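You operate a simulated robot arm through the tools that you are given. There is no shell and no other tool.

You are at the controls of a simulated robot arm. One attempt, no reset.

JOB
Gauge the gap over the plate, add that spacer, spin the collar down.
Fine: the silver collar; the gauge arm ends up.
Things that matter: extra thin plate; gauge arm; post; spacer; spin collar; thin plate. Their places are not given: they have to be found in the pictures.

It is judged by the outcome, as a careful person would: the job done as asked, and still so three seconds after it is handed in. It fails if anything else is knocked over, pushed out of place, dropped, spilled or broken.

ROBOT AND FRAMES
A 7-joint arm with a two-finger parallel gripper, fixed in place. Base frame: the origin is on the floor under the middle of its stand, x ahead of it, y to its left, z up. Readings come in mm, rad, newtons and seconds.
It reaches about 820 mm from its shoulder. Its first joint turns from -1.152 to 1.152 rad. Payload 1.57 kg.
Tool frame: the origin (TCP) lies between the finger pads and is the grasp point; the fingertips stand 30 mm ahead of it; z points along the fingers, y is the line along which they close. The gripper opens to 110 mm. The fingers are 24 mm wide and 12 mm thick; the gripper's body (48 by 112 mm) begins 78 mm behind the TCP.
Orientation is that of the tool frame in the base frame, as a unit quaternion [w, x, y, z]. With the fingers straight down and closing along the base's y, the tool's x points along the base's -x, its y along +y and its z along -z.

CONTROLS
- The arm moves only by the tool step_arm. Its argument "increments" is a list of rows, each an object of numbers (a shift or turn left out is 0, a gripper value left out holds the last): "x", "y", "z": the shift along the tool's x, y, z in mm; "rx", "ry", "rz": the turn, a rotation vector about the tool's x, y, z in rad; "fingers": the opening, from 0 (shut) to 1 (fully open). In form: [{"x": .., "y": .., "z": .., "rx": .., "ry": .., "rz": .., "fingers": ..}, ...]. A call has 1 to 20 rows; each row shifts and turns the commanded pose from where the row before left it, along the tool's axes as they then stand. Rows are played at 5 a second. More than 50 mm and 0.15 rad between two rows, or a gripper value outside its range, and nothing of the call is played. Where a pose cannot be reached the arm comes as near as it can. A force on the tool above 50 N (or 10 N above the force at the start of the call, whichever is more), or a blocked arm, ends the call early, and 0.2 s more pass. Each finger travels about 108 mm/s and halts on what it meets, pressing with about 25 N; the grip force reading is that of the motor and also rises with nothing between the fingers. The clock runs only during rows and for 0.2 s after the last one: add rows that do not move to give the fingers time. It gives the time, the measured TCP pose, the force on the tool (base axes), the opening and the grip force at its end, in the units of the frame above (readings bear some noise), with the torque about the TCP (base axes, N m) and any sound that the robot's microphone picked up, and new pictures: "views" is both (left out), scene, wrist or none.
- Cameras (640 x 400 px; columns grow to the right, rows downward): "scene" is fixed at [180.3, -400.4, 1424.4]; the picture's right is [0.65, -0.76, 0.00], its down [-0.29, -0.25, -0.93] and it looks along [0.70, 0.60, -0.38] (base axes); focal length 321 px, centre (320, 200). "wrist" rides on the gripper at [70, 16, -141] in the tool frame; the picture's right is [-0.23, 0.97, 0.00], its down [-0.86, -0.20, -0.48] and it looks along [-0.47, -0.11, 0.88] (tool axes); focal length 222 px, centre (320, 200).
- point_at(camera, pixels): for up to 12 pixels [column, row] of the newest picture of that camera ("zoom" is the newest enlarged one), the place [x, y, z] in the base frame of the surface seen there, good to about 2 mm. The clock stands still meanwhile.
- enlarge(camera, box): a new picture of the part [left, top, right, bottom] of that camera's present view, enlarged. The clock stands still meanwhile.
- job_done(): hands the job in; it is judged then, once.

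Unless the task says otherwise, let go and move clear before handing in.

The tools are called after "Request:" by a JSON object that holds its "method" and its "body". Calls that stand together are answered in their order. step_arm: Moves the arm, as the interface text tells. Its arguments: {"type":"object","properties":{"increments":{"type":"array","items":{"type":"object","properties":{"x":{"type":"number"},"y":{"type":"number"},"z":{"type":"number"},"rx":{"type":"number"},"ry":{"type":"number"},"rz":{"type":"number"},"fingers":{"type":"number"}}}},"views":{"type":"string","enum":["both","scene","wrist","none"]}},"required":["increments"]} The other tools are called the same way: point_at (camera, pixels) gives the place of the surface under pixels of a picture; enlarge (camera, box) takes an enlarged picture of a part of a camera's view; job_done () hands the job in.

At the start:

```text
t: 0.0
tcp_pos: [330.3, -43.7, 1328.0]
tool_rot: [0.001, -0.001, 1.0, 0.0]
ft_force: [0.0, -0.3, 0.0]
wrist_torque: [0.02, -0.02, -0.03]
opening: 109.9
finger_force: 0.0
```

scene: 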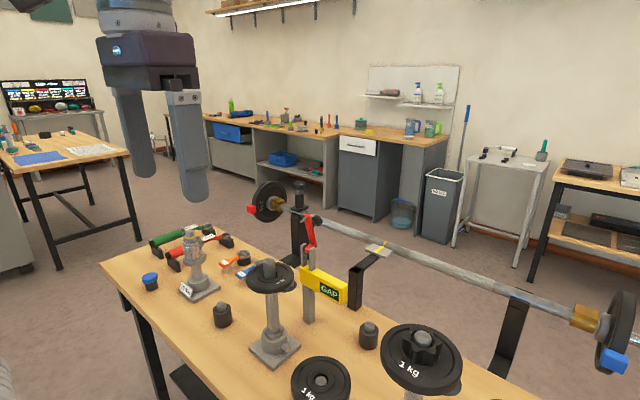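
wrist: 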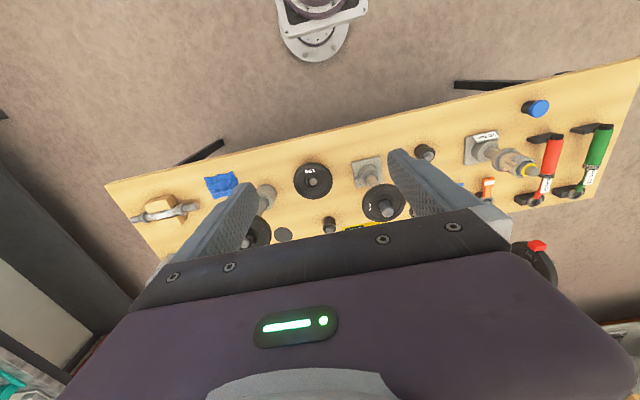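

The scene picture shows a bench with posts carrying plates (around pixels 270,290 and 420,360) and a yellow "GAP" gauge (about 330,290). I'll enlarge these areas to see what is what.

Request:
{"method": "enlarge", "body": {"camera": "scene", "box": [220, 180, 480, 400]}}

Request:
{"method": "enlarge", "body": {"camera": "wrist", "box": [100, 80, 640, 300]}}

Request:
{"method": "enlarge", "body": {"camera": "scene", "box": [90, 200, 330, 400]}}

```text
1.82 times, centred on (350, 290) of scene
```

zoom: 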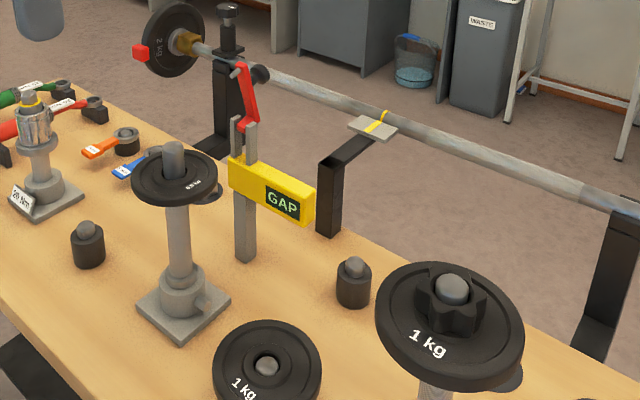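

```text
1.19 times, centred on (370, 190) of wrist
```

zoom: 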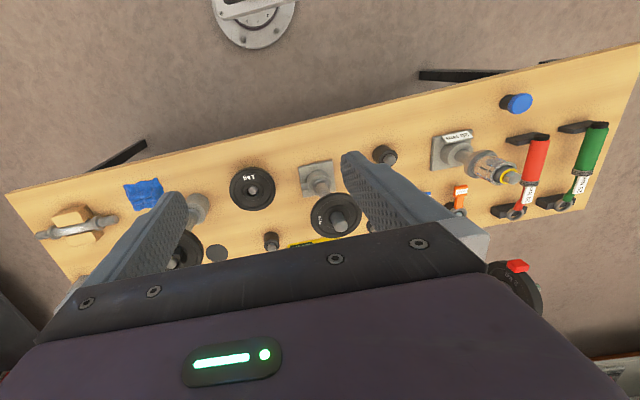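

```text
2.00 times, centred on (210, 300) of scene
```

zoom: 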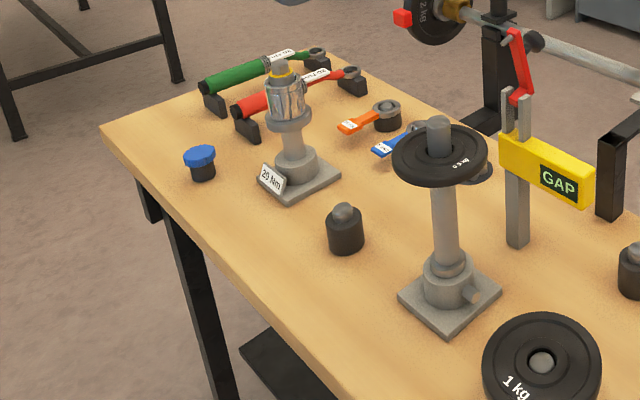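

The enlarged views show a post at (268,270) with a 0.5 kg plate, a gauge with a red arm at (308,235) and a "GAP" display, plus other stations. I'll locate the main items with point_at.

Request:
{"method": "point_at", "body": {"camera": "scene", "pixels": [[150, 282], [192, 240], [200, 292], [222, 315], [268, 264], [252, 285], [275, 345], [308, 225], [328, 290], [369, 335], [320, 382], [420, 345]]}}

Request:
{"method": "point_at", "body": {"camera": "wrist", "pixels": [[172, 207], [222, 183], [265, 200], [314, 180], [283, 235], [330, 225], [366, 172], [385, 208], [424, 153], [365, 227], [260, 232], [520, 165]]}}

Request:
{"method": "enlarge", "body": {"camera": "scene", "box": [280, 200, 380, 262]}}

Request:
{"method": "enlarge", "body": {"camera": "wrist", "box": [100, 130, 420, 270]}}

```text
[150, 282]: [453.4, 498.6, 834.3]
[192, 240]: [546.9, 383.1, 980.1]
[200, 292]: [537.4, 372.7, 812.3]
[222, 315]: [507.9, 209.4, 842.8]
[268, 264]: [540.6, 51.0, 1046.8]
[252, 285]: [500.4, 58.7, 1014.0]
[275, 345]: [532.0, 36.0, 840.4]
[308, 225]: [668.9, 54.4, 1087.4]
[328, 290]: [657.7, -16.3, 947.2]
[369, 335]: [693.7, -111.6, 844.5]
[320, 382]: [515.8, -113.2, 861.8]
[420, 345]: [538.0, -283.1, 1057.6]
```

```text
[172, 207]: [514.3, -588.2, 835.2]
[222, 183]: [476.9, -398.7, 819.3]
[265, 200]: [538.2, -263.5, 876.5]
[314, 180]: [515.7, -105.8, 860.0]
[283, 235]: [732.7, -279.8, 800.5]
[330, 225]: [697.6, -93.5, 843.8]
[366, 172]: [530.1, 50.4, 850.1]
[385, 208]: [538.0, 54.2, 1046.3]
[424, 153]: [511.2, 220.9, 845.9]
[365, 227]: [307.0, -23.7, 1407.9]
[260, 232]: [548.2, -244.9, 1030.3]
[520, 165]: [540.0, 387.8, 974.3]
```

```text
6.40 times, centred on (330, 231) of scene
```

zoom: 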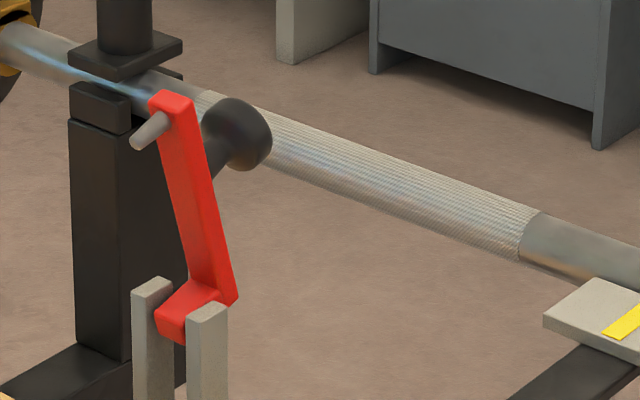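

```text
2.00 times, centred on (260, 200) of wrist
```

zoom: 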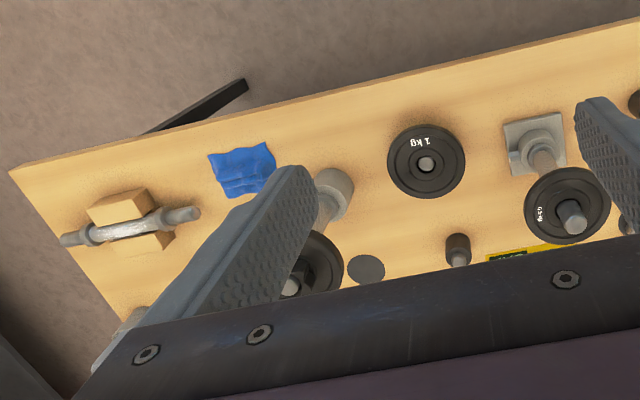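

The objects on the right of the bench (disc at base (733,-280), post B at (540,-265)) are hidden by the fingers. I'll move the arm to -y at the same height to see that side.

Request:
{"method": "step_arm", "body": {"increments": [{"y": -45}, {"y": -45}, {"y": -45}, {"y": -45}, {"y": -45}, {"y": 0}]}}

```text
t: 1.4
tcp_pos: [330.4, -251.9, 1325.8]
tool_rot: [-0.003, 0.0, 1.0, 0.001]
ft_force: [0.1, -0.3, -0.1]
wrist_torque: [-0.02, -0.02, -0.01]
opening: 109.8
finger_force: 0.0
out of reach, approached as far as the arm can: row 5
```

scene: 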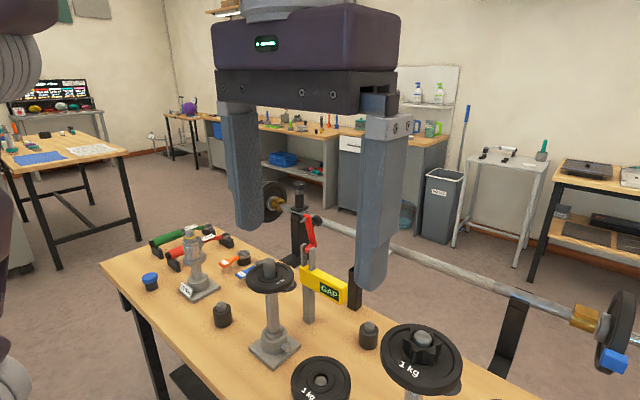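
wrist: 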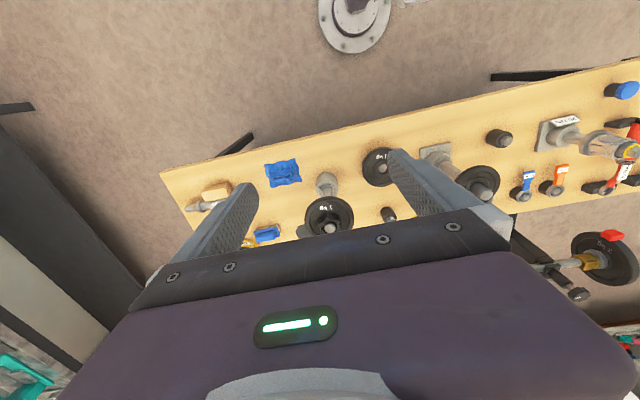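

Now the wrist view shows the right end: blue cloth (283,173), a wood block with dumbbell (210,195), post B (328,215), and a barbell collar (255,237). Enlarging for detail.

Request:
{"method": "enlarge", "body": {"camera": "wrist", "box": [150, 130, 350, 255]}}

Request:
{"method": "enlarge", "body": {"camera": "wrist", "box": [350, 70, 640, 260]}}

Request:
{"method": "enlarge", "body": {"camera": "scene", "box": [360, 290, 540, 400]}}

```text
3.20 times, centred on (250, 192) of wrist
```

zoom: 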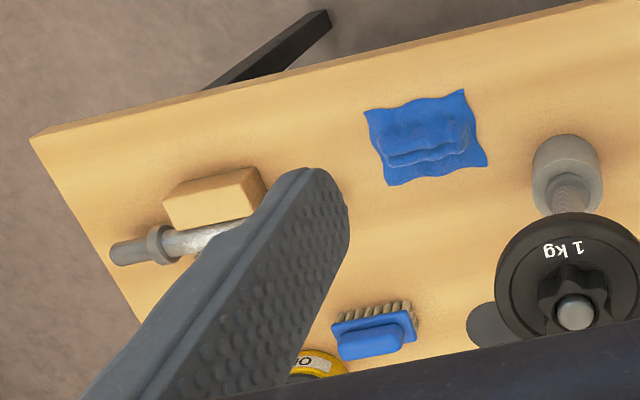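

```text
2.11 times, centred on (495, 165) of wrist
```

zoom: 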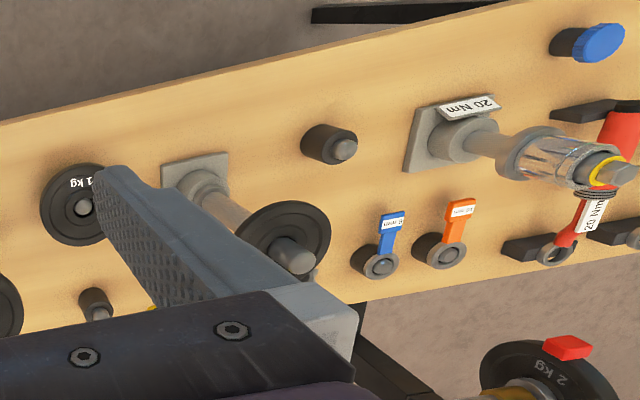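

```text
3.56 times, centred on (450, 345) of scene
```

zoom: 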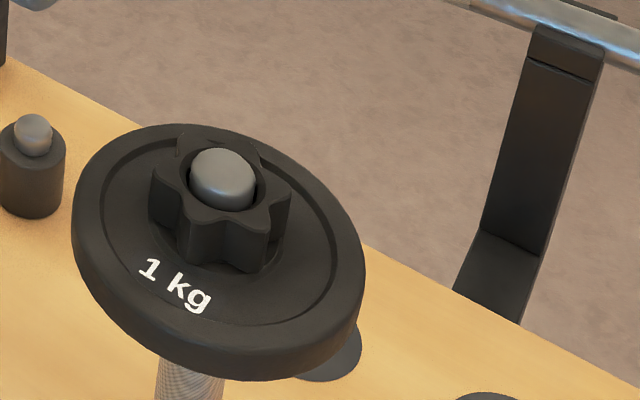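

I can see tagged rings on pegs (blue and orange tags at wrist (523,185), (557,180)) and a "20 Nm" station with a shiny silver collar at (600,145). I'll move left (+y) to get a better look at that side.

Request:
{"method": "step_arm", "body": {"increments": [{"y": 45}, {"y": 45}, {"y": 45}, {"y": 45}, {"y": 45}, {"y": 45}, {"y": 45}, {"y": 45}, {"y": 45}, {"y": 0}]}}

```text
t: 3.6
tcp_pos: [330.7, 154.2, 1324.6]
tool_rot: [0.0, 0.001, 1.0, 0.0]
ft_force: [-0.5, 0.4, 0.0]
wrist_torque: [-0.01, -0.03, 0.02]
opening: 110.2
finger_force: 0.1
```

scene: 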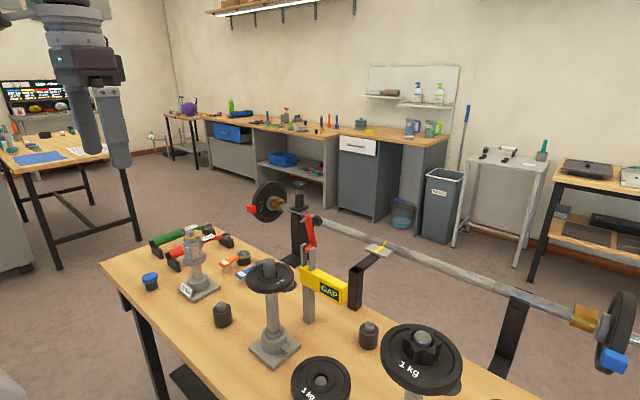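
wrist: 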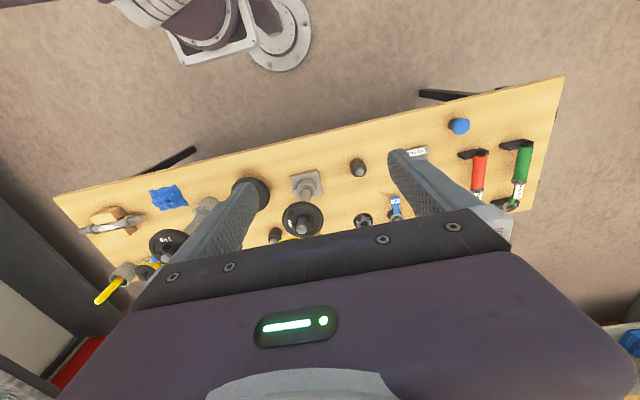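

The view now has the 0.5 kg post centred at (303,215) and tags near (395,207). Enlarging several regions.

Request:
{"method": "enlarge", "body": {"camera": "wrist", "box": [240, 140, 440, 250]}}

Request:
{"method": "enlarge", "body": {"camera": "wrist", "box": [50, 160, 250, 310]}}

Request:
{"method": "enlarge", "body": {"camera": "scene", "box": [130, 215, 290, 315]}}

Request:
{"method": "enlarge", "body": {"camera": "scene", "box": [240, 240, 370, 330]}}

```text
3.20 times, centred on (340, 195) of wrist
```

zoom: 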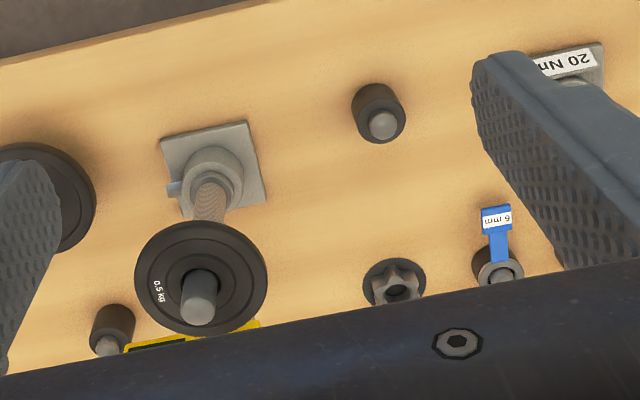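

```text
2.67 times, centred on (150, 235) of wrist
```

zoom: 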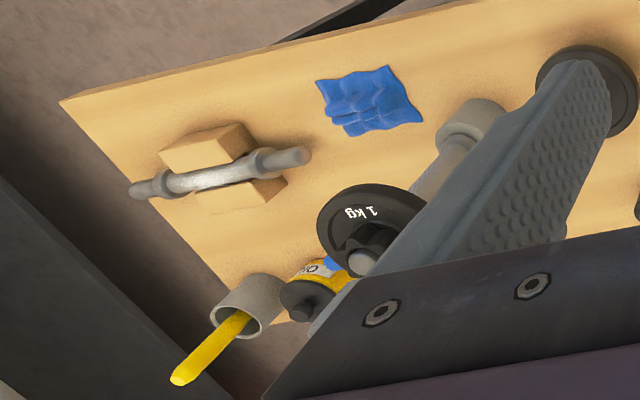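

```text
4.00 times, centred on (210, 265) of scene
```

zoom: 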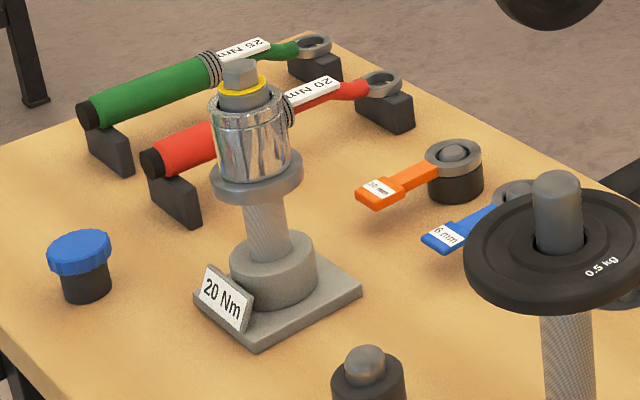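

```text
4.44 times, centred on (305, 285) of scene
```

zoom: 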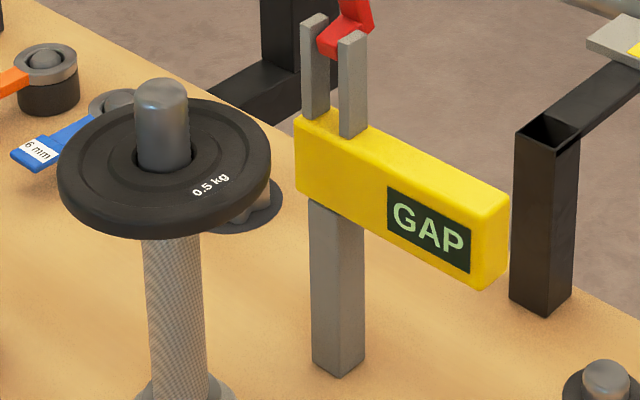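

I can make out the key items: grey star collar on a mat behind the 0.5 kg plate, blue "6 mm" and orange "10 mm" ring spacers on pegs, and the gauge with its red arm standing up. I'll measure these points precisely.

Request:
{"method": "enlarge", "body": {"camera": "scene", "box": [270, 200, 370, 330]}}

Request:
{"method": "enlarge", "body": {"camera": "scene", "box": [210, 235, 310, 300]}}

```text
3.08 times, centred on (320, 265) of scene
```

zoom: 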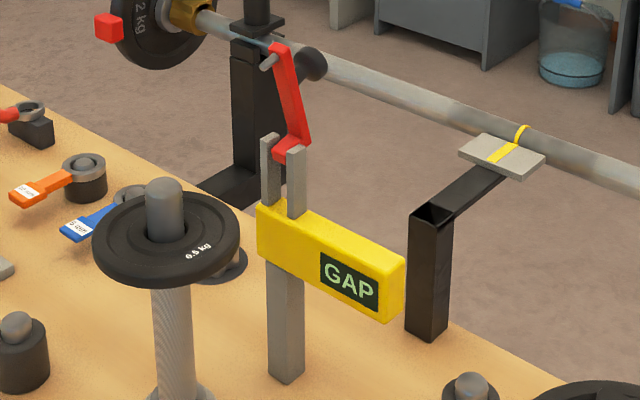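

```text
6.15 times, centred on (260, 268) of scene
```

zoom: 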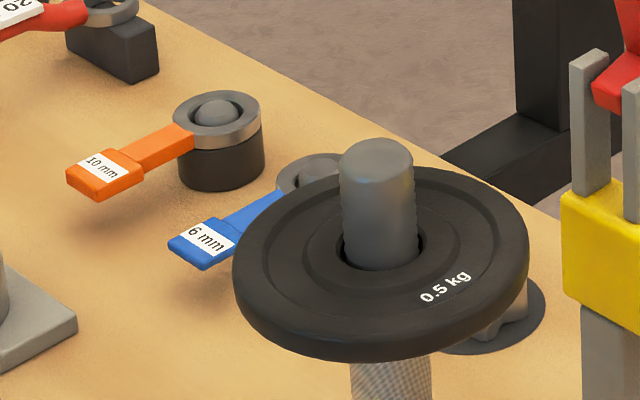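

Measuring spacers, plate and post in this zoom.

Request:
{"method": "point_at", "body": {"camera": "zoom", "pixels": [[216, 108], [178, 125], [255, 118], [100, 165], [160, 142], [205, 238], [250, 210], [318, 168], [377, 155], [310, 250], [440, 330], [480, 330]]}}

Request:
{"method": "enlarge", "body": {"camera": "scene", "box": [285, 200, 365, 320]}}

```text
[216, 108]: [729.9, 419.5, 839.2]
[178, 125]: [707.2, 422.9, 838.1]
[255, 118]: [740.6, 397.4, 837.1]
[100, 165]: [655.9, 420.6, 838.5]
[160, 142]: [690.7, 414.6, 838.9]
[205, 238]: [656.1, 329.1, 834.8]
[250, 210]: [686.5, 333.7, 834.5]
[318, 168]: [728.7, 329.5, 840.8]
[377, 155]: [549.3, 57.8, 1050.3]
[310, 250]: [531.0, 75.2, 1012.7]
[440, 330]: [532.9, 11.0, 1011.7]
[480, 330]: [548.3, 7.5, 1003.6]
```

```text
3.33 times, centred on (325, 260) of scene
```

zoom: 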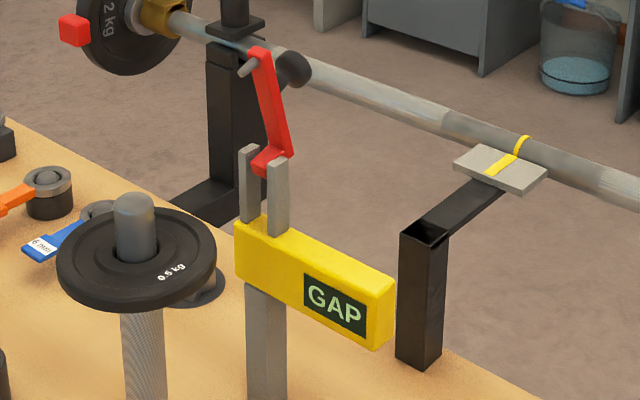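

Measuring gauge geometry.

Request:
{"method": "point_at", "body": {"camera": "zoom", "pixels": [[260, 54], [242, 72], [293, 65], [270, 100], [280, 130], [262, 165], [248, 150], [279, 162], [250, 222], [385, 283], [335, 305], [262, 300]]}}

Request:
{"method": "enlarge", "body": {"camera": "scene", "box": [290, 205, 340, 250]}}

```text
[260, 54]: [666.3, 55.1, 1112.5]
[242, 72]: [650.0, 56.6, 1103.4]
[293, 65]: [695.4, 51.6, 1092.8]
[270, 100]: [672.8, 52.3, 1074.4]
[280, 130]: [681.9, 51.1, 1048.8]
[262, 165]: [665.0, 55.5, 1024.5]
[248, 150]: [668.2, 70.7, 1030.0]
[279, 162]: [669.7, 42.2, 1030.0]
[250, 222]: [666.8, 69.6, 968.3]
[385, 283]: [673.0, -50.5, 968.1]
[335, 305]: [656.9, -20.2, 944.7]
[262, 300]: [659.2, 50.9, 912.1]
```

```text
8.89 times, centred on (315, 228) of scene
```

zoom: 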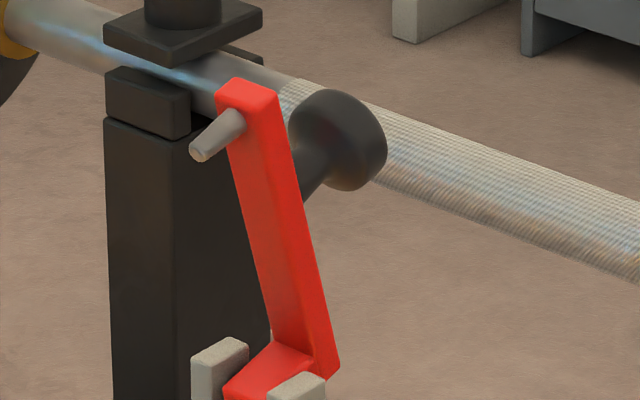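

The gauge's red arm hinges at about (667,56,1022), with a dark knob behind at (695,52,1093) and display "GAP" at (657,-20,945). I'll check the robot's base position in the wrist view (275,45), find the collar in the wrist view near (363,219), and plate edges.

Request:
{"method": "point_at", "body": {"camera": "wrist", "pixels": [[275, 40], [210, 25], [170, 45], [363, 219], [364, 212], [372, 221], [303, 218], [285, 215], [321, 215], [302, 202], [395, 200], [280, 60]]}}

Request:
{"method": "enlarge", "body": {"camera": "wrist", "box": [340, 195, 420, 245]}}

```text
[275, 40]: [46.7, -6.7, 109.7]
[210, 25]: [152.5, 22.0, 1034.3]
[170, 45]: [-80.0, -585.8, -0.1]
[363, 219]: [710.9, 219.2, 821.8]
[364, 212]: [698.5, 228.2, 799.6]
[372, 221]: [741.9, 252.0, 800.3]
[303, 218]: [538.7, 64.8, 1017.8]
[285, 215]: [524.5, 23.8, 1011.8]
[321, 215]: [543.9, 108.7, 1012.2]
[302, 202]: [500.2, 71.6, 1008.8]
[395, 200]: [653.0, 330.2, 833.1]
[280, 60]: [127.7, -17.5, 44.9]
```

```text
8.00 times, centred on (380, 220) of wrist
```

zoom: 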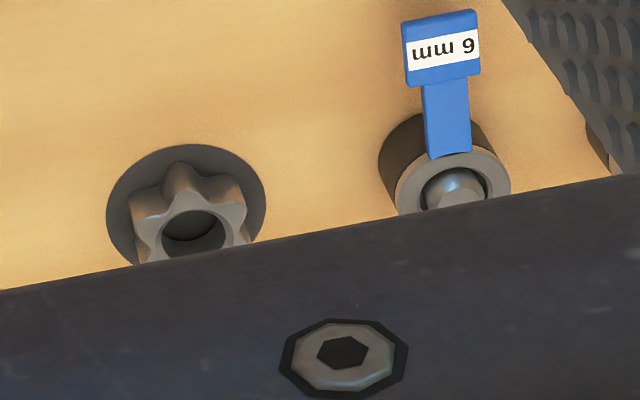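

The silver star collar sits on a dark mat at about (715,222). I'll measure its rim, and the blue handle/ring precisely in this zoom.

Request:
{"method": "point_at", "body": {"camera": "zoom", "pixels": [[190, 207], [155, 225], [238, 215], [147, 250], [183, 175], [115, 200], [255, 185], [440, 50], [440, 80], [448, 120], [415, 185], [495, 175]]}}

```text
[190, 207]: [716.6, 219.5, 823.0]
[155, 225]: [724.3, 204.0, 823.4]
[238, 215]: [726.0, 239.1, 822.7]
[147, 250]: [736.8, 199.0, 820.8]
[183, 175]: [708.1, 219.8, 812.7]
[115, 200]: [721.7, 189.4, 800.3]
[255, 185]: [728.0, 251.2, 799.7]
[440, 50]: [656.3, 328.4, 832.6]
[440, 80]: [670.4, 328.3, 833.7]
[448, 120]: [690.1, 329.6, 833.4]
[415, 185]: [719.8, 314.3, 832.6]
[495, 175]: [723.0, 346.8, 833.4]
```

Now measuring the 0.5 kg plate and post from the wrist camera.

Request:
{"method": "enlarge", "body": {"camera": "wrist", "box": [272, 190, 336, 240]}}

```text
8.00 times, centred on (304, 215) of wrist
```

zoom: 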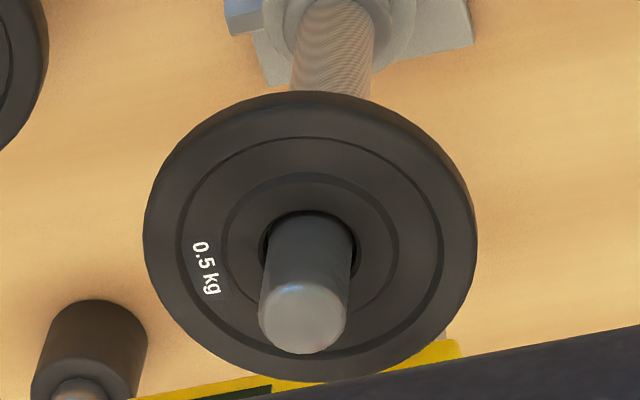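

Request:
{"method": "point_at", "body": {"camera": "zoom", "pixels": [[300, 110], [165, 230], [460, 220], [305, 160], [310, 195], [240, 250], [390, 240], [300, 318], [268, 330], [340, 315], [300, 368], [180, 300]]}}

```text
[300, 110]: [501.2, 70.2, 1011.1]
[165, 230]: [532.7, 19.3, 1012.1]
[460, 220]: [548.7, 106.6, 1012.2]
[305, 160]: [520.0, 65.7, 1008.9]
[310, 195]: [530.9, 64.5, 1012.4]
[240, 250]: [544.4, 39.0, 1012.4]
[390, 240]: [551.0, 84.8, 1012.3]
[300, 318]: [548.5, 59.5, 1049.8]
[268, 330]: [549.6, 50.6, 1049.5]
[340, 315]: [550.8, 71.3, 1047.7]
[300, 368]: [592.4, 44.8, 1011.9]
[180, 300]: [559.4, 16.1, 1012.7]
```

The plate top is at z≈1012, centre ≈(548,60), post top z≈1050. Before moving near the gauge knob, I'll check how far the barbell behind it is, and check the tool's clearance.

Request:
{"method": "point_at", "body": {"camera": "scene", "pixels": [[330, 224], [300, 205], [299, 188], [270, 200], [400, 252], [380, 248], [355, 290], [317, 215], [318, 222], [322, 218]]}}

Request:
{"method": "step_arm", "body": {"increments": [{"x": -39, "y": -12.5, "z": 10}, {"x": -39, "y": -12.5, "z": 10}, {"x": -39, "y": -12.5, "z": 10}, {"x": -39, "y": -12.5, "z": 10}, {"x": -39, "y": -12.5, "z": 10}, {"x": -39, "y": -12.5, "z": 10}, {"x": -39, "y": -12.5, "z": 10}, {"x": 0}]}}

```text
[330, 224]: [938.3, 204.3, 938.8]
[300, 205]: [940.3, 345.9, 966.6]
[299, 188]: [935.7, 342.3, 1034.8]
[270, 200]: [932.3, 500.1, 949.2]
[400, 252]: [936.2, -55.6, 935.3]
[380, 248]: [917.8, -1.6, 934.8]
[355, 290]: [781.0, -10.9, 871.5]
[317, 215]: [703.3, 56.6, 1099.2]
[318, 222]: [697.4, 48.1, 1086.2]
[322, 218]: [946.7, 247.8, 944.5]
```

```text
t: 5.4
tcp_pos: [534.1, 86.5, 1269.2]
tool_rot: [0.002, 0.0, 1.0, 0.0]
ft_force: [-0.1, -0.3, 0.1]
wrist_torque: [0.02, 0.01, 0.0]
opening: 109.8
finger_force: 0.1
out of reach, approached as far as the arm can: row 6, 7
```

scene: 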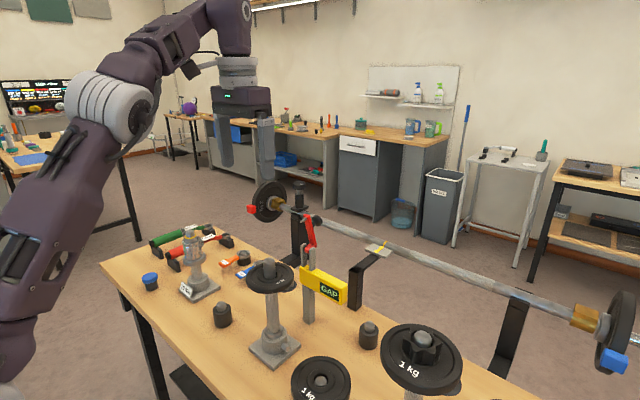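
wrist: 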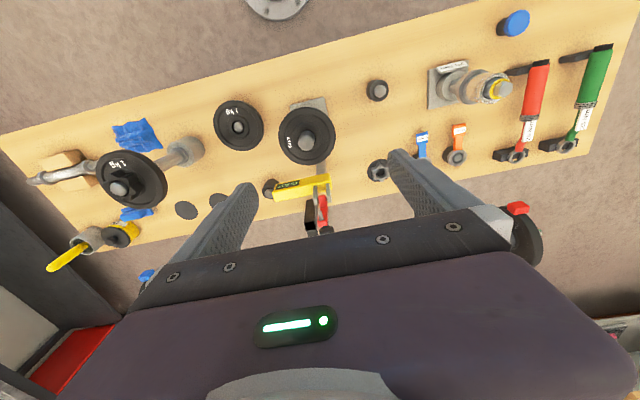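

The arm hit its reach limit at (534,86,1269) with a vertical tool, so for the gauge knob at ≈(698,52,1092) I'll tilt the fingers forward about 0.5 rad. First the tilt with half-open fingers.

Request:
{"method": "step_arm", "body": {"increments": [{"ry": -0.1, "z": 10, "fingers": 0.5}, {"ry": -0.1}, {"ry": -0.1}, {"ry": -0.1}, {"ry": -0.1}, {}], "views": "both"}}

```text
t: 6.8
tcp_pos: [535.0, 86.8, 1259.8]
tool_rot: [0.248, 0.0, 0.969, 0.001]
ft_force: [0.7, -0.8, 0.0]
wrist_torque: [0.0, 0.0, -0.02]
opening: 55.0
finger_force: 0.0
```

scene: 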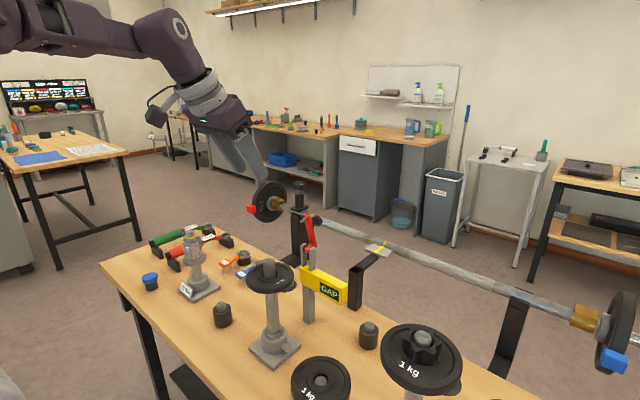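
wrist: 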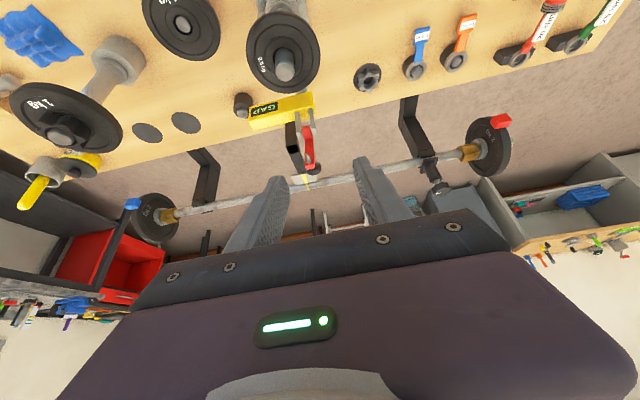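

The tilt of 0.50 rad worked; the wrist view now shows the gauge at (305,140). I'll zoom there for an accurate knob position.

Request:
{"method": "enlarge", "body": {"camera": "wrist", "box": [270, 85, 350, 185]}}

Request:
{"method": "enlarge", "body": {"camera": "wrist", "box": [340, 20, 500, 110]}}

```text
4.00 times, centred on (310, 135) of wrist
```

zoom: 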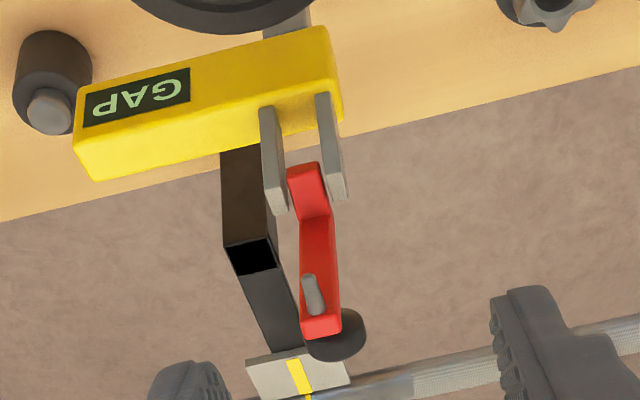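

```text
4.00 times, centred on (420, 65) of wrist
```

zoom: 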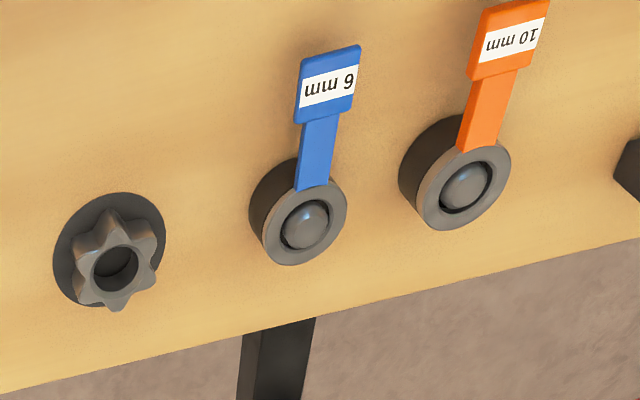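

Pointing on this zoom for the collar and spacers, then I'll re-zoom on the knob.

Request:
{"method": "point_at", "body": {"camera": "zoom", "pixels": [[90, 268], [142, 262], [118, 245], [118, 293], [270, 230], [338, 220], [310, 255], [298, 198], [425, 190], [503, 180], [328, 80], [508, 40]]}}

Request:
{"method": "enlarge", "body": {"camera": "wrist", "box": [290, 115, 340, 180]}}

```text
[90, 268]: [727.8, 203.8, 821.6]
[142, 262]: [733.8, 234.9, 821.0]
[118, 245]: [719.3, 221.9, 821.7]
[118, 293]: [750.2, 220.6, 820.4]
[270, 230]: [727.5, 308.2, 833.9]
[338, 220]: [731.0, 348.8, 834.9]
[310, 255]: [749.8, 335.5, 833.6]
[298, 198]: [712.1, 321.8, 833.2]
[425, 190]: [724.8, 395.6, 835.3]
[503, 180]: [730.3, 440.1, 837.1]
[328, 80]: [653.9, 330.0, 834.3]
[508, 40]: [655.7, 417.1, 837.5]
```

```text
6.15 times, centred on (315, 148) of wrist
```

zoom: 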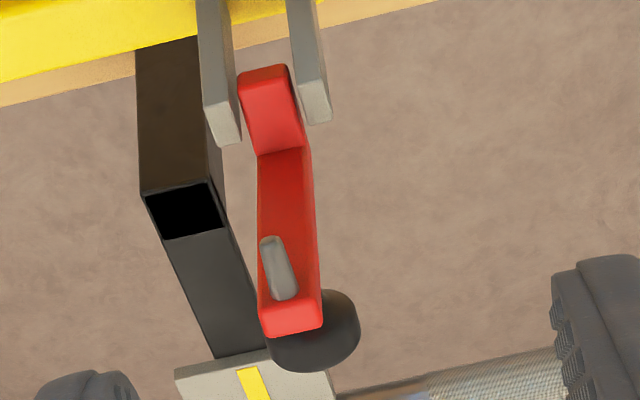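

Request:
{"method": "point_at", "body": {"camera": "zoom", "pixels": [[340, 325], [315, 350], [290, 345], [350, 335], [290, 318], [310, 270], [265, 320], [318, 320], [285, 160], [265, 90], [268, 243], [285, 290]]}}

```text
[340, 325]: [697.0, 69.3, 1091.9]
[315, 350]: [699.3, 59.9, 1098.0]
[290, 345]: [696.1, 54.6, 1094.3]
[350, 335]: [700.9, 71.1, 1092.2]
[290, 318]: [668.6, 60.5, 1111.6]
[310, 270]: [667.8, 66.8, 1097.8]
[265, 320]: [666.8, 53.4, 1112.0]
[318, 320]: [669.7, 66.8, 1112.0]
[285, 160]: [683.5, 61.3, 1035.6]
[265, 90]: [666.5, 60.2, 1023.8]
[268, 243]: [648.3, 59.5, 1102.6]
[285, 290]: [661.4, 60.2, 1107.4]
```

The gauge arm is centred at y≈60 (edges 53.4–66.8), the knob about (705,60,1090) with radius ~12. I'll move to a pre-grasp point 110 mm back along the finger axis.

Request:
{"method": "step_arm", "body": {"increments": [{"x": -17, "y": -6.7, "z": 30}, {"x": -17, "y": -6.7, "z": 30}, {"x": -17, "y": -6.7, "z": 30}, {"x": -17, "y": -6.7, "z": 30}, {}]}}

```text
t: 8.0
tcp_pos: [652.4, 58.9, 1187.7]
tool_rot: [0.248, 0.0, 0.969, 0.0]
ft_force: [0.5, 0.0, 0.2]
wrist_torque: [0.0, -0.02, -0.01]
opening: 55.2
finger_force: 0.1
```

scene: 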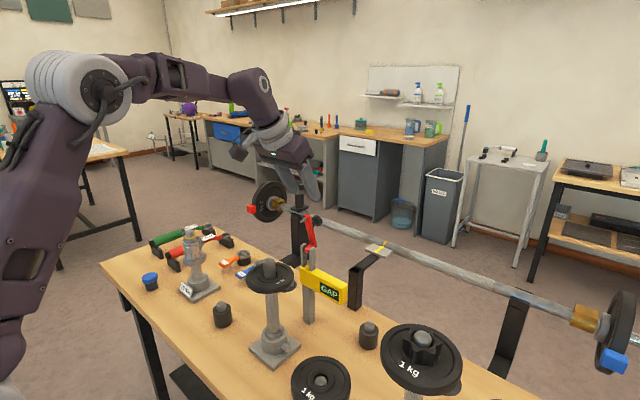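
wrist: 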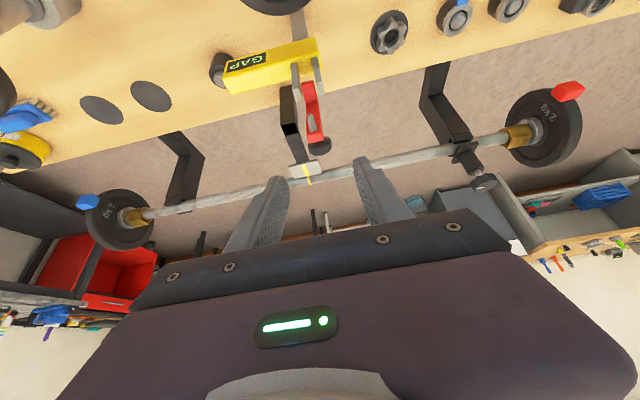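

At pre-grasp (652,59,1188), the arm knob lies straight ahead between the fingers (wrist (318,145)). Advancing 105 mm along the finger axis.

Request:
{"method": "step_arm", "body": {"increments": [{"z": 25, "y": 1}, {"z": 25}, {"z": 25}, {"z": 20}, {"z": 10}, {}]}}

```text
t: 9.4
tcp_pos: [701.2, 61.8, 1094.7]
tool_rot: [0.248, 0.0, 0.969, 0.0]
ft_force: [-0.4, -0.1, 0.2]
wrist_torque: [0.01, 0.0, -0.01]
opening: 55.0
finger_force: 0.1
```

scene: 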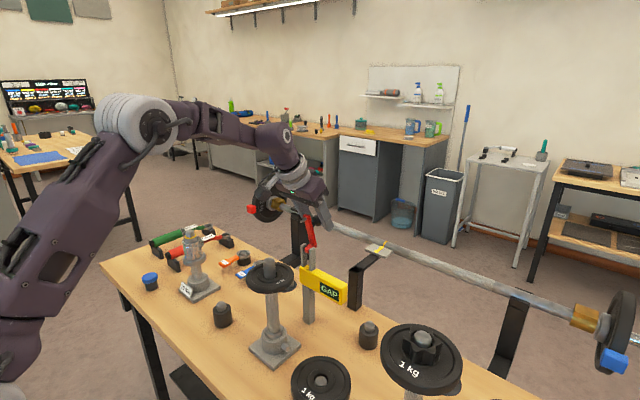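
wrist: 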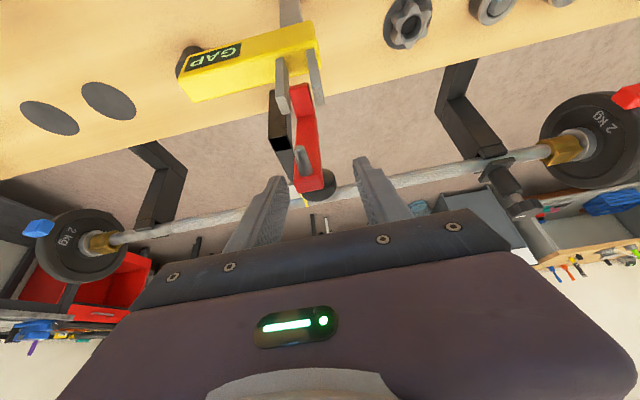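

Request:
{"method": "enlarge", "body": {"camera": "wrist", "box": [250, 70, 410, 220]}}

Request:
{"method": "enlarge", "body": {"camera": "scene", "box": [260, 170, 370, 290]}}

```text
2.67 times, centred on (330, 145) of wrist
```

zoom: 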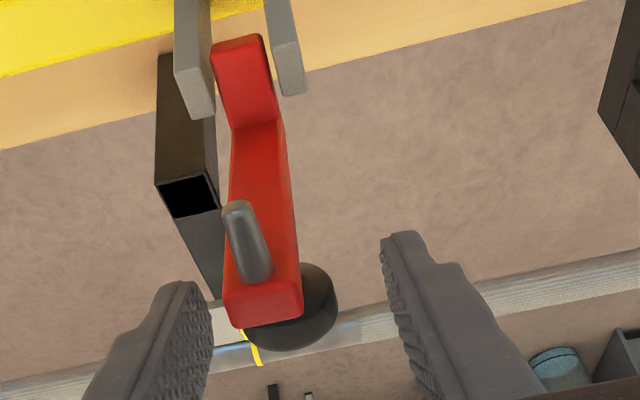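

```text
3.33 times, centred on (315, 230) of scene
```

zoom: 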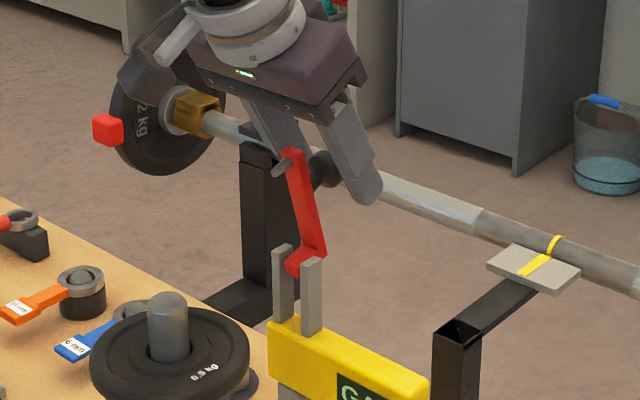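

The knob lies between the fingers (zoom (295,310)). Closing on it, with a 1.5 mm shift to centre.

Request:
{"method": "step_arm", "body": {"increments": [{"y": -1.5, "x": 0, "fingers": 0.35}, {"fingers": 0.27}, {"fingers": 0.2}, {"fingers": 0.1}, {"fingers": 0.1}]}}

```text
t: 10.6
tcp_pos: [702.3, 60.3, 1094.3]
tool_rot: [0.247, 0.0, 0.969, 0.0]
ft_force: [0.4, 2.2, -1.0]
wrist_torque: [0.03, -0.07, 0.01]
opening: 27.0
finger_force: 37.6
```

scene: 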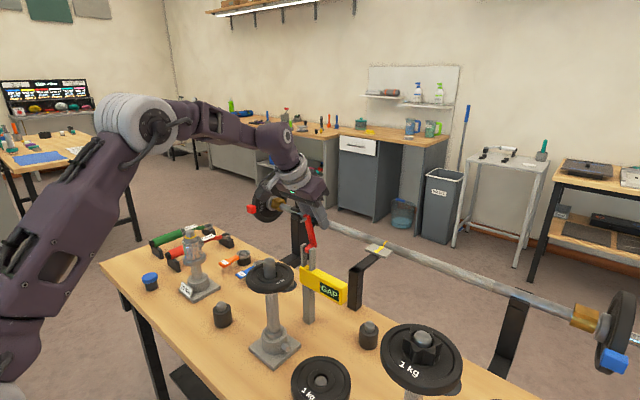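
wrist: 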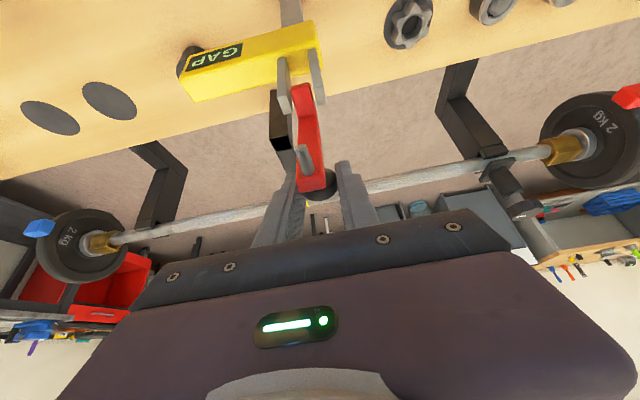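

Knob gripped (27 mm, 37.6 N). Now I'll swing it along an arc about the hinge (~(670,60,1020)), starting with two 10° steps and watching the force.

Request:
{"method": "step_arm", "body": {"increments": [{"x": 4.8, "z": -5.1}, {"x": 4.8, "z": -5.1}, {"x": 5.6, "z": -4.2}, {"x": 5.6, "z": -4.2}], "views": "wrist"}}

```text
t: 11.6
tcp_pos: [675.5, 60.1, 1102.4]
tool_rot: [0.249, 0.0, 0.969, 0.0]
ft_force: [14.6, 4.0, 2.7]
wrist_torque: [0.08, -1.2, 0.03]
opening: 27.1
finger_force: 38.0
```

wrist: 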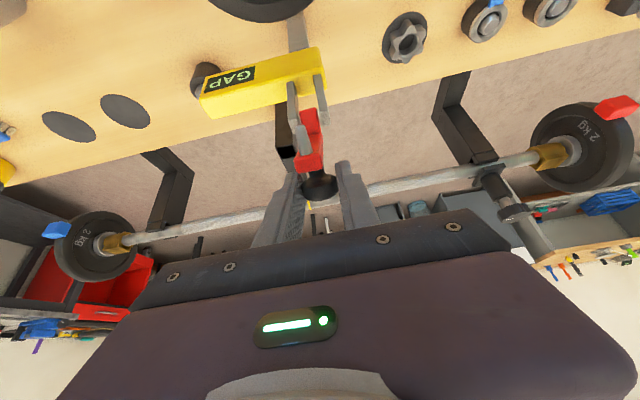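

The arm is following (TCP now (675.5,1102)); the 15 N x-force and −1.2 Nm torque come from the knob turning within the pads, which is acceptable. Continuing the arc another 30°.

Request:
{"method": "step_arm", "body": {"increments": [{"x": 6.28, "z": -3.2}, {"x": 6.28, "z": -3.2}, {"x": 6.7, "z": -2.0}, {"x": 6.7, "z": -2.0}, {"x": 6.97, "z": -0.9}, {"x": 6.97, "z": -0.9}]}}

```text
t: 13.0
tcp_pos: [632.8, 59.8, 1092.5]
tool_rot: [0.248, 0.0, 0.969, 0.0]
ft_force: [11.6, 0.2, 10.5]
wrist_torque: [0.0, -1.23, -0.01]
opening: 26.9
finger_force: 37.6
```

scene: 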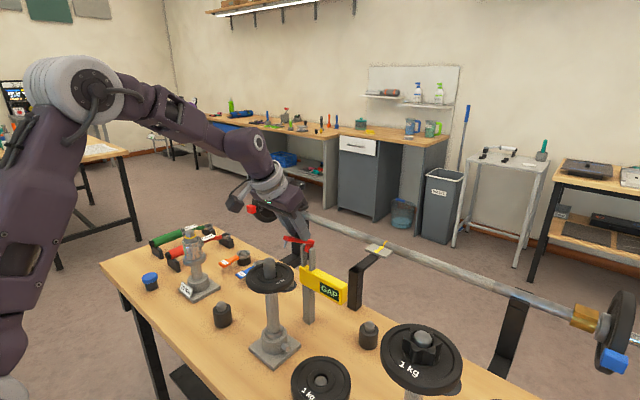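
wrist: 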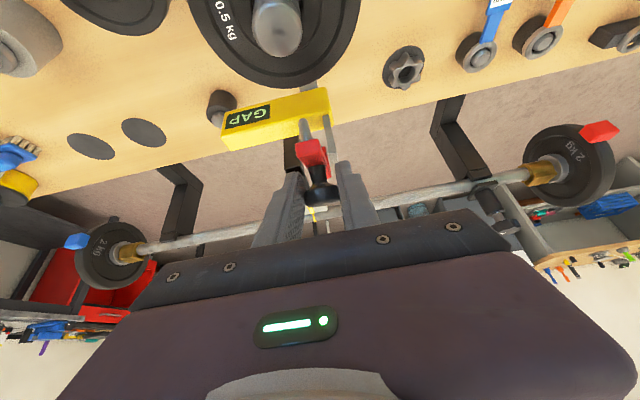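

The arm is swinging over smoothly (force magnitude ~15 N). Let me zoom the scene to check the arm's angle relative to the plate.

Request:
{"method": "enlarge", "body": {"camera": "scene", "box": [240, 190, 350, 310]}}

```text
3.33 times, centred on (295, 250) of scene
```

zoom: 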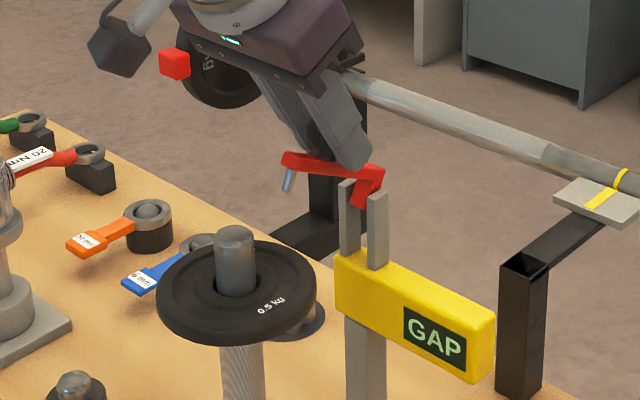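

The red arm is about halfway over with its pin now pointing down towards the plate. Continuing the arc another 20°, gently.

Request:
{"method": "step_arm", "body": {"increments": [{"x": 7.04, "z": 0.4}, {"x": 7.04, "z": 0.4}, {"x": 6.8, "z": 1.57}, {"x": 6.8, "z": 1.57}]}}

Request:
{"method": "enlarge", "body": {"camera": "scene", "box": [240, 190, 350, 310]}}

```text
t: 14.0
tcp_pos: [611.3, 60.9, 1075.8]
tool_rot: [0.248, 0.0, 0.969, -0.001]
ft_force: [4.5, 3.4, 14.5]
wrist_torque: [0.04, -1.23, 0.1]
opening: 26.8
finger_force: 38.3
```

scene: 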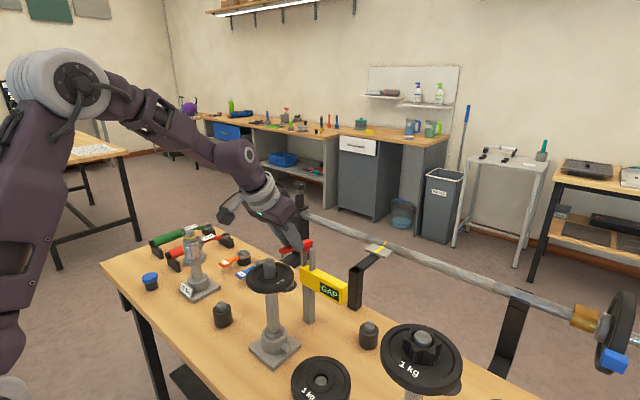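
wrist: 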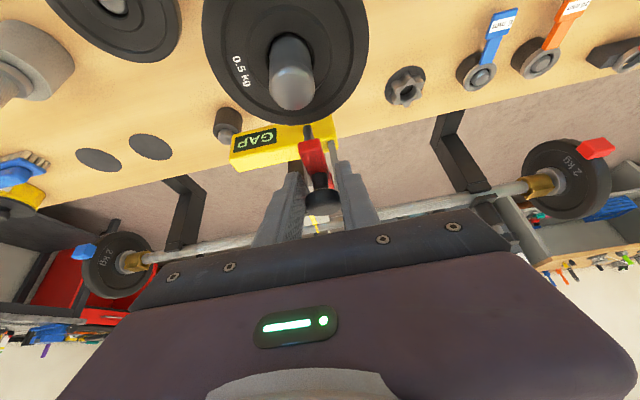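

```text
3.33 times, centred on (295, 250) of scene
```

zoom: 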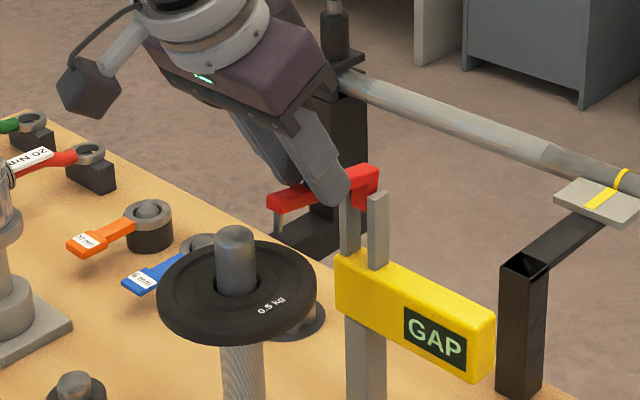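

The pin is close above the plate rim now; about 15–20° left. Continuing in small steps.

Request:
{"method": "step_arm", "body": {"increments": [{"x": 6.45, "z": 2.75}, {"x": 3.2, "z": 1.4}, {"x": 3.2, "z": 1.4}]}}

Request:
{"method": "enlarge", "body": {"camera": "scene", "box": [240, 210, 350, 310]}}

```text
t: 14.8
tcp_pos: [602.4, 60.1, 1064.9]
tool_rot: [0.248, 0.0, 0.969, 0.0]
ft_force: [7.8, 1.1, 11.7]
wrist_torque: [0.0, -1.18, 0.01]
opening: 27.1
finger_force: 37.7
```

scene: 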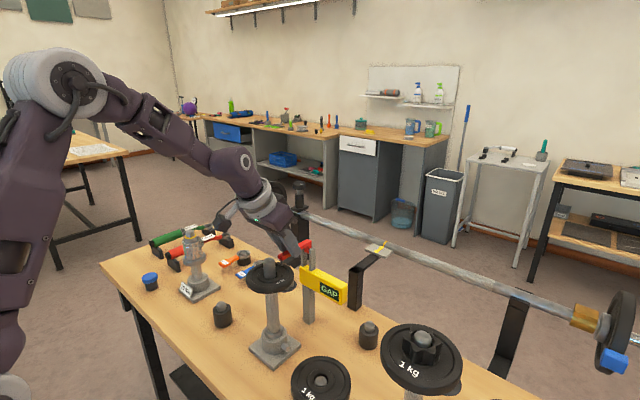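
wrist: 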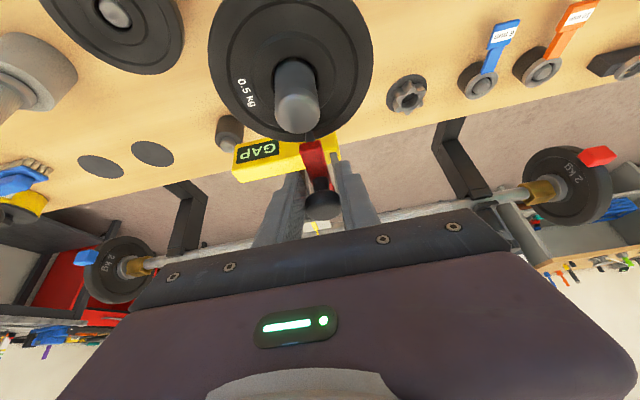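

```text
4.00 times, centred on (295, 260) of scene
```

zoom: 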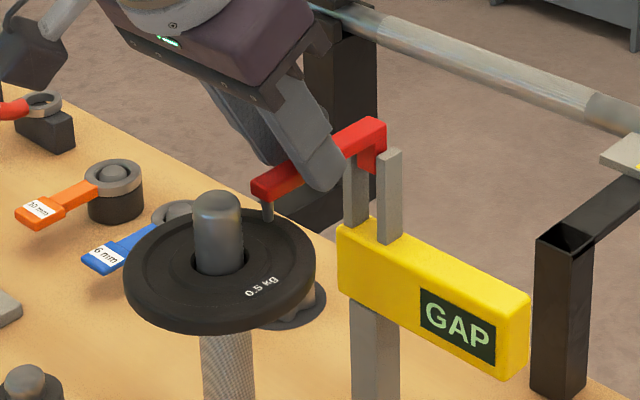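

The pin is just about above the plate rim. Two or three more small steps to bring it into contact.

Request:
{"method": "step_arm", "body": {"increments": [{"x": 2.95, "z": 1.9}, {"x": 2.95, "z": 1.9}], "views": "wrist"}}

Request:
{"method": "enlarge", "body": {"camera": "scene", "box": [240, 210, 350, 310]}}

```text
t: 15.4
tcp_pos: [598.5, 59.9, 1059.6]
tool_rot: [0.247, 0.0, 0.969, 0.0]
ft_force: [-2.9, 2.6, 21.6]
wrist_torque: [0.02, -0.73, 0.05]
opening: 26.7
finger_force: 37.2
```

wrist: 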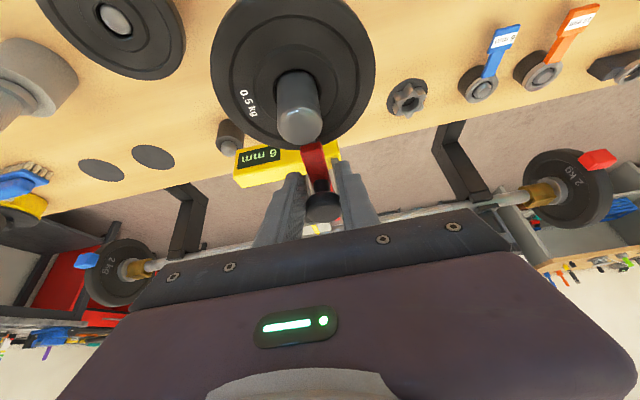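

```text
4.00 times, centred on (295, 260) of scene
```

zoom: 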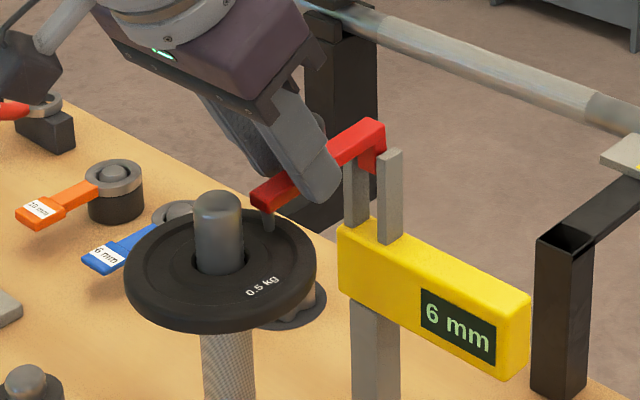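

The display now reads "6 mm", and the z-force rose to 21.6 N showing contact. I'll hold for a moment to confirm the reading is steady.

Request:
{"method": "step_arm", "body": {"increments": [{}, {}, {}, {}], "views": "none"}}

Request:
{"method": "enlarge", "body": {"camera": "scene", "box": [260, 230, 350, 310]}}

```text
t: 16.4
tcp_pos: [599.1, 60.8, 1060.0]
tool_rot: [0.248, 0.0, 0.969, 0.001]
ft_force: [-5.7, 4.1, 23.3]
wrist_torque: [0.0, -0.79, 0.05]
opening: 26.7
finger_force: 37.4
```

```text
5.00 times, centred on (305, 270) of scene
```

zoom: 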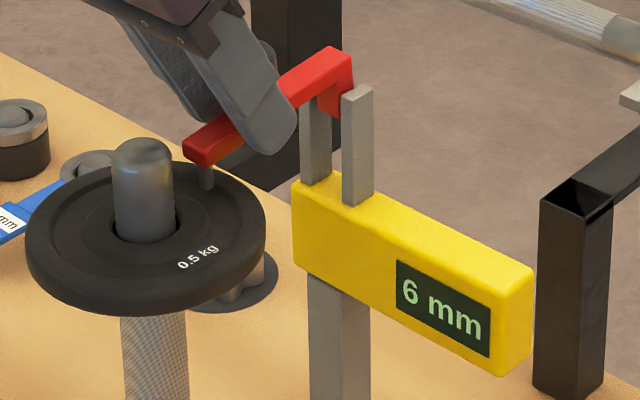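

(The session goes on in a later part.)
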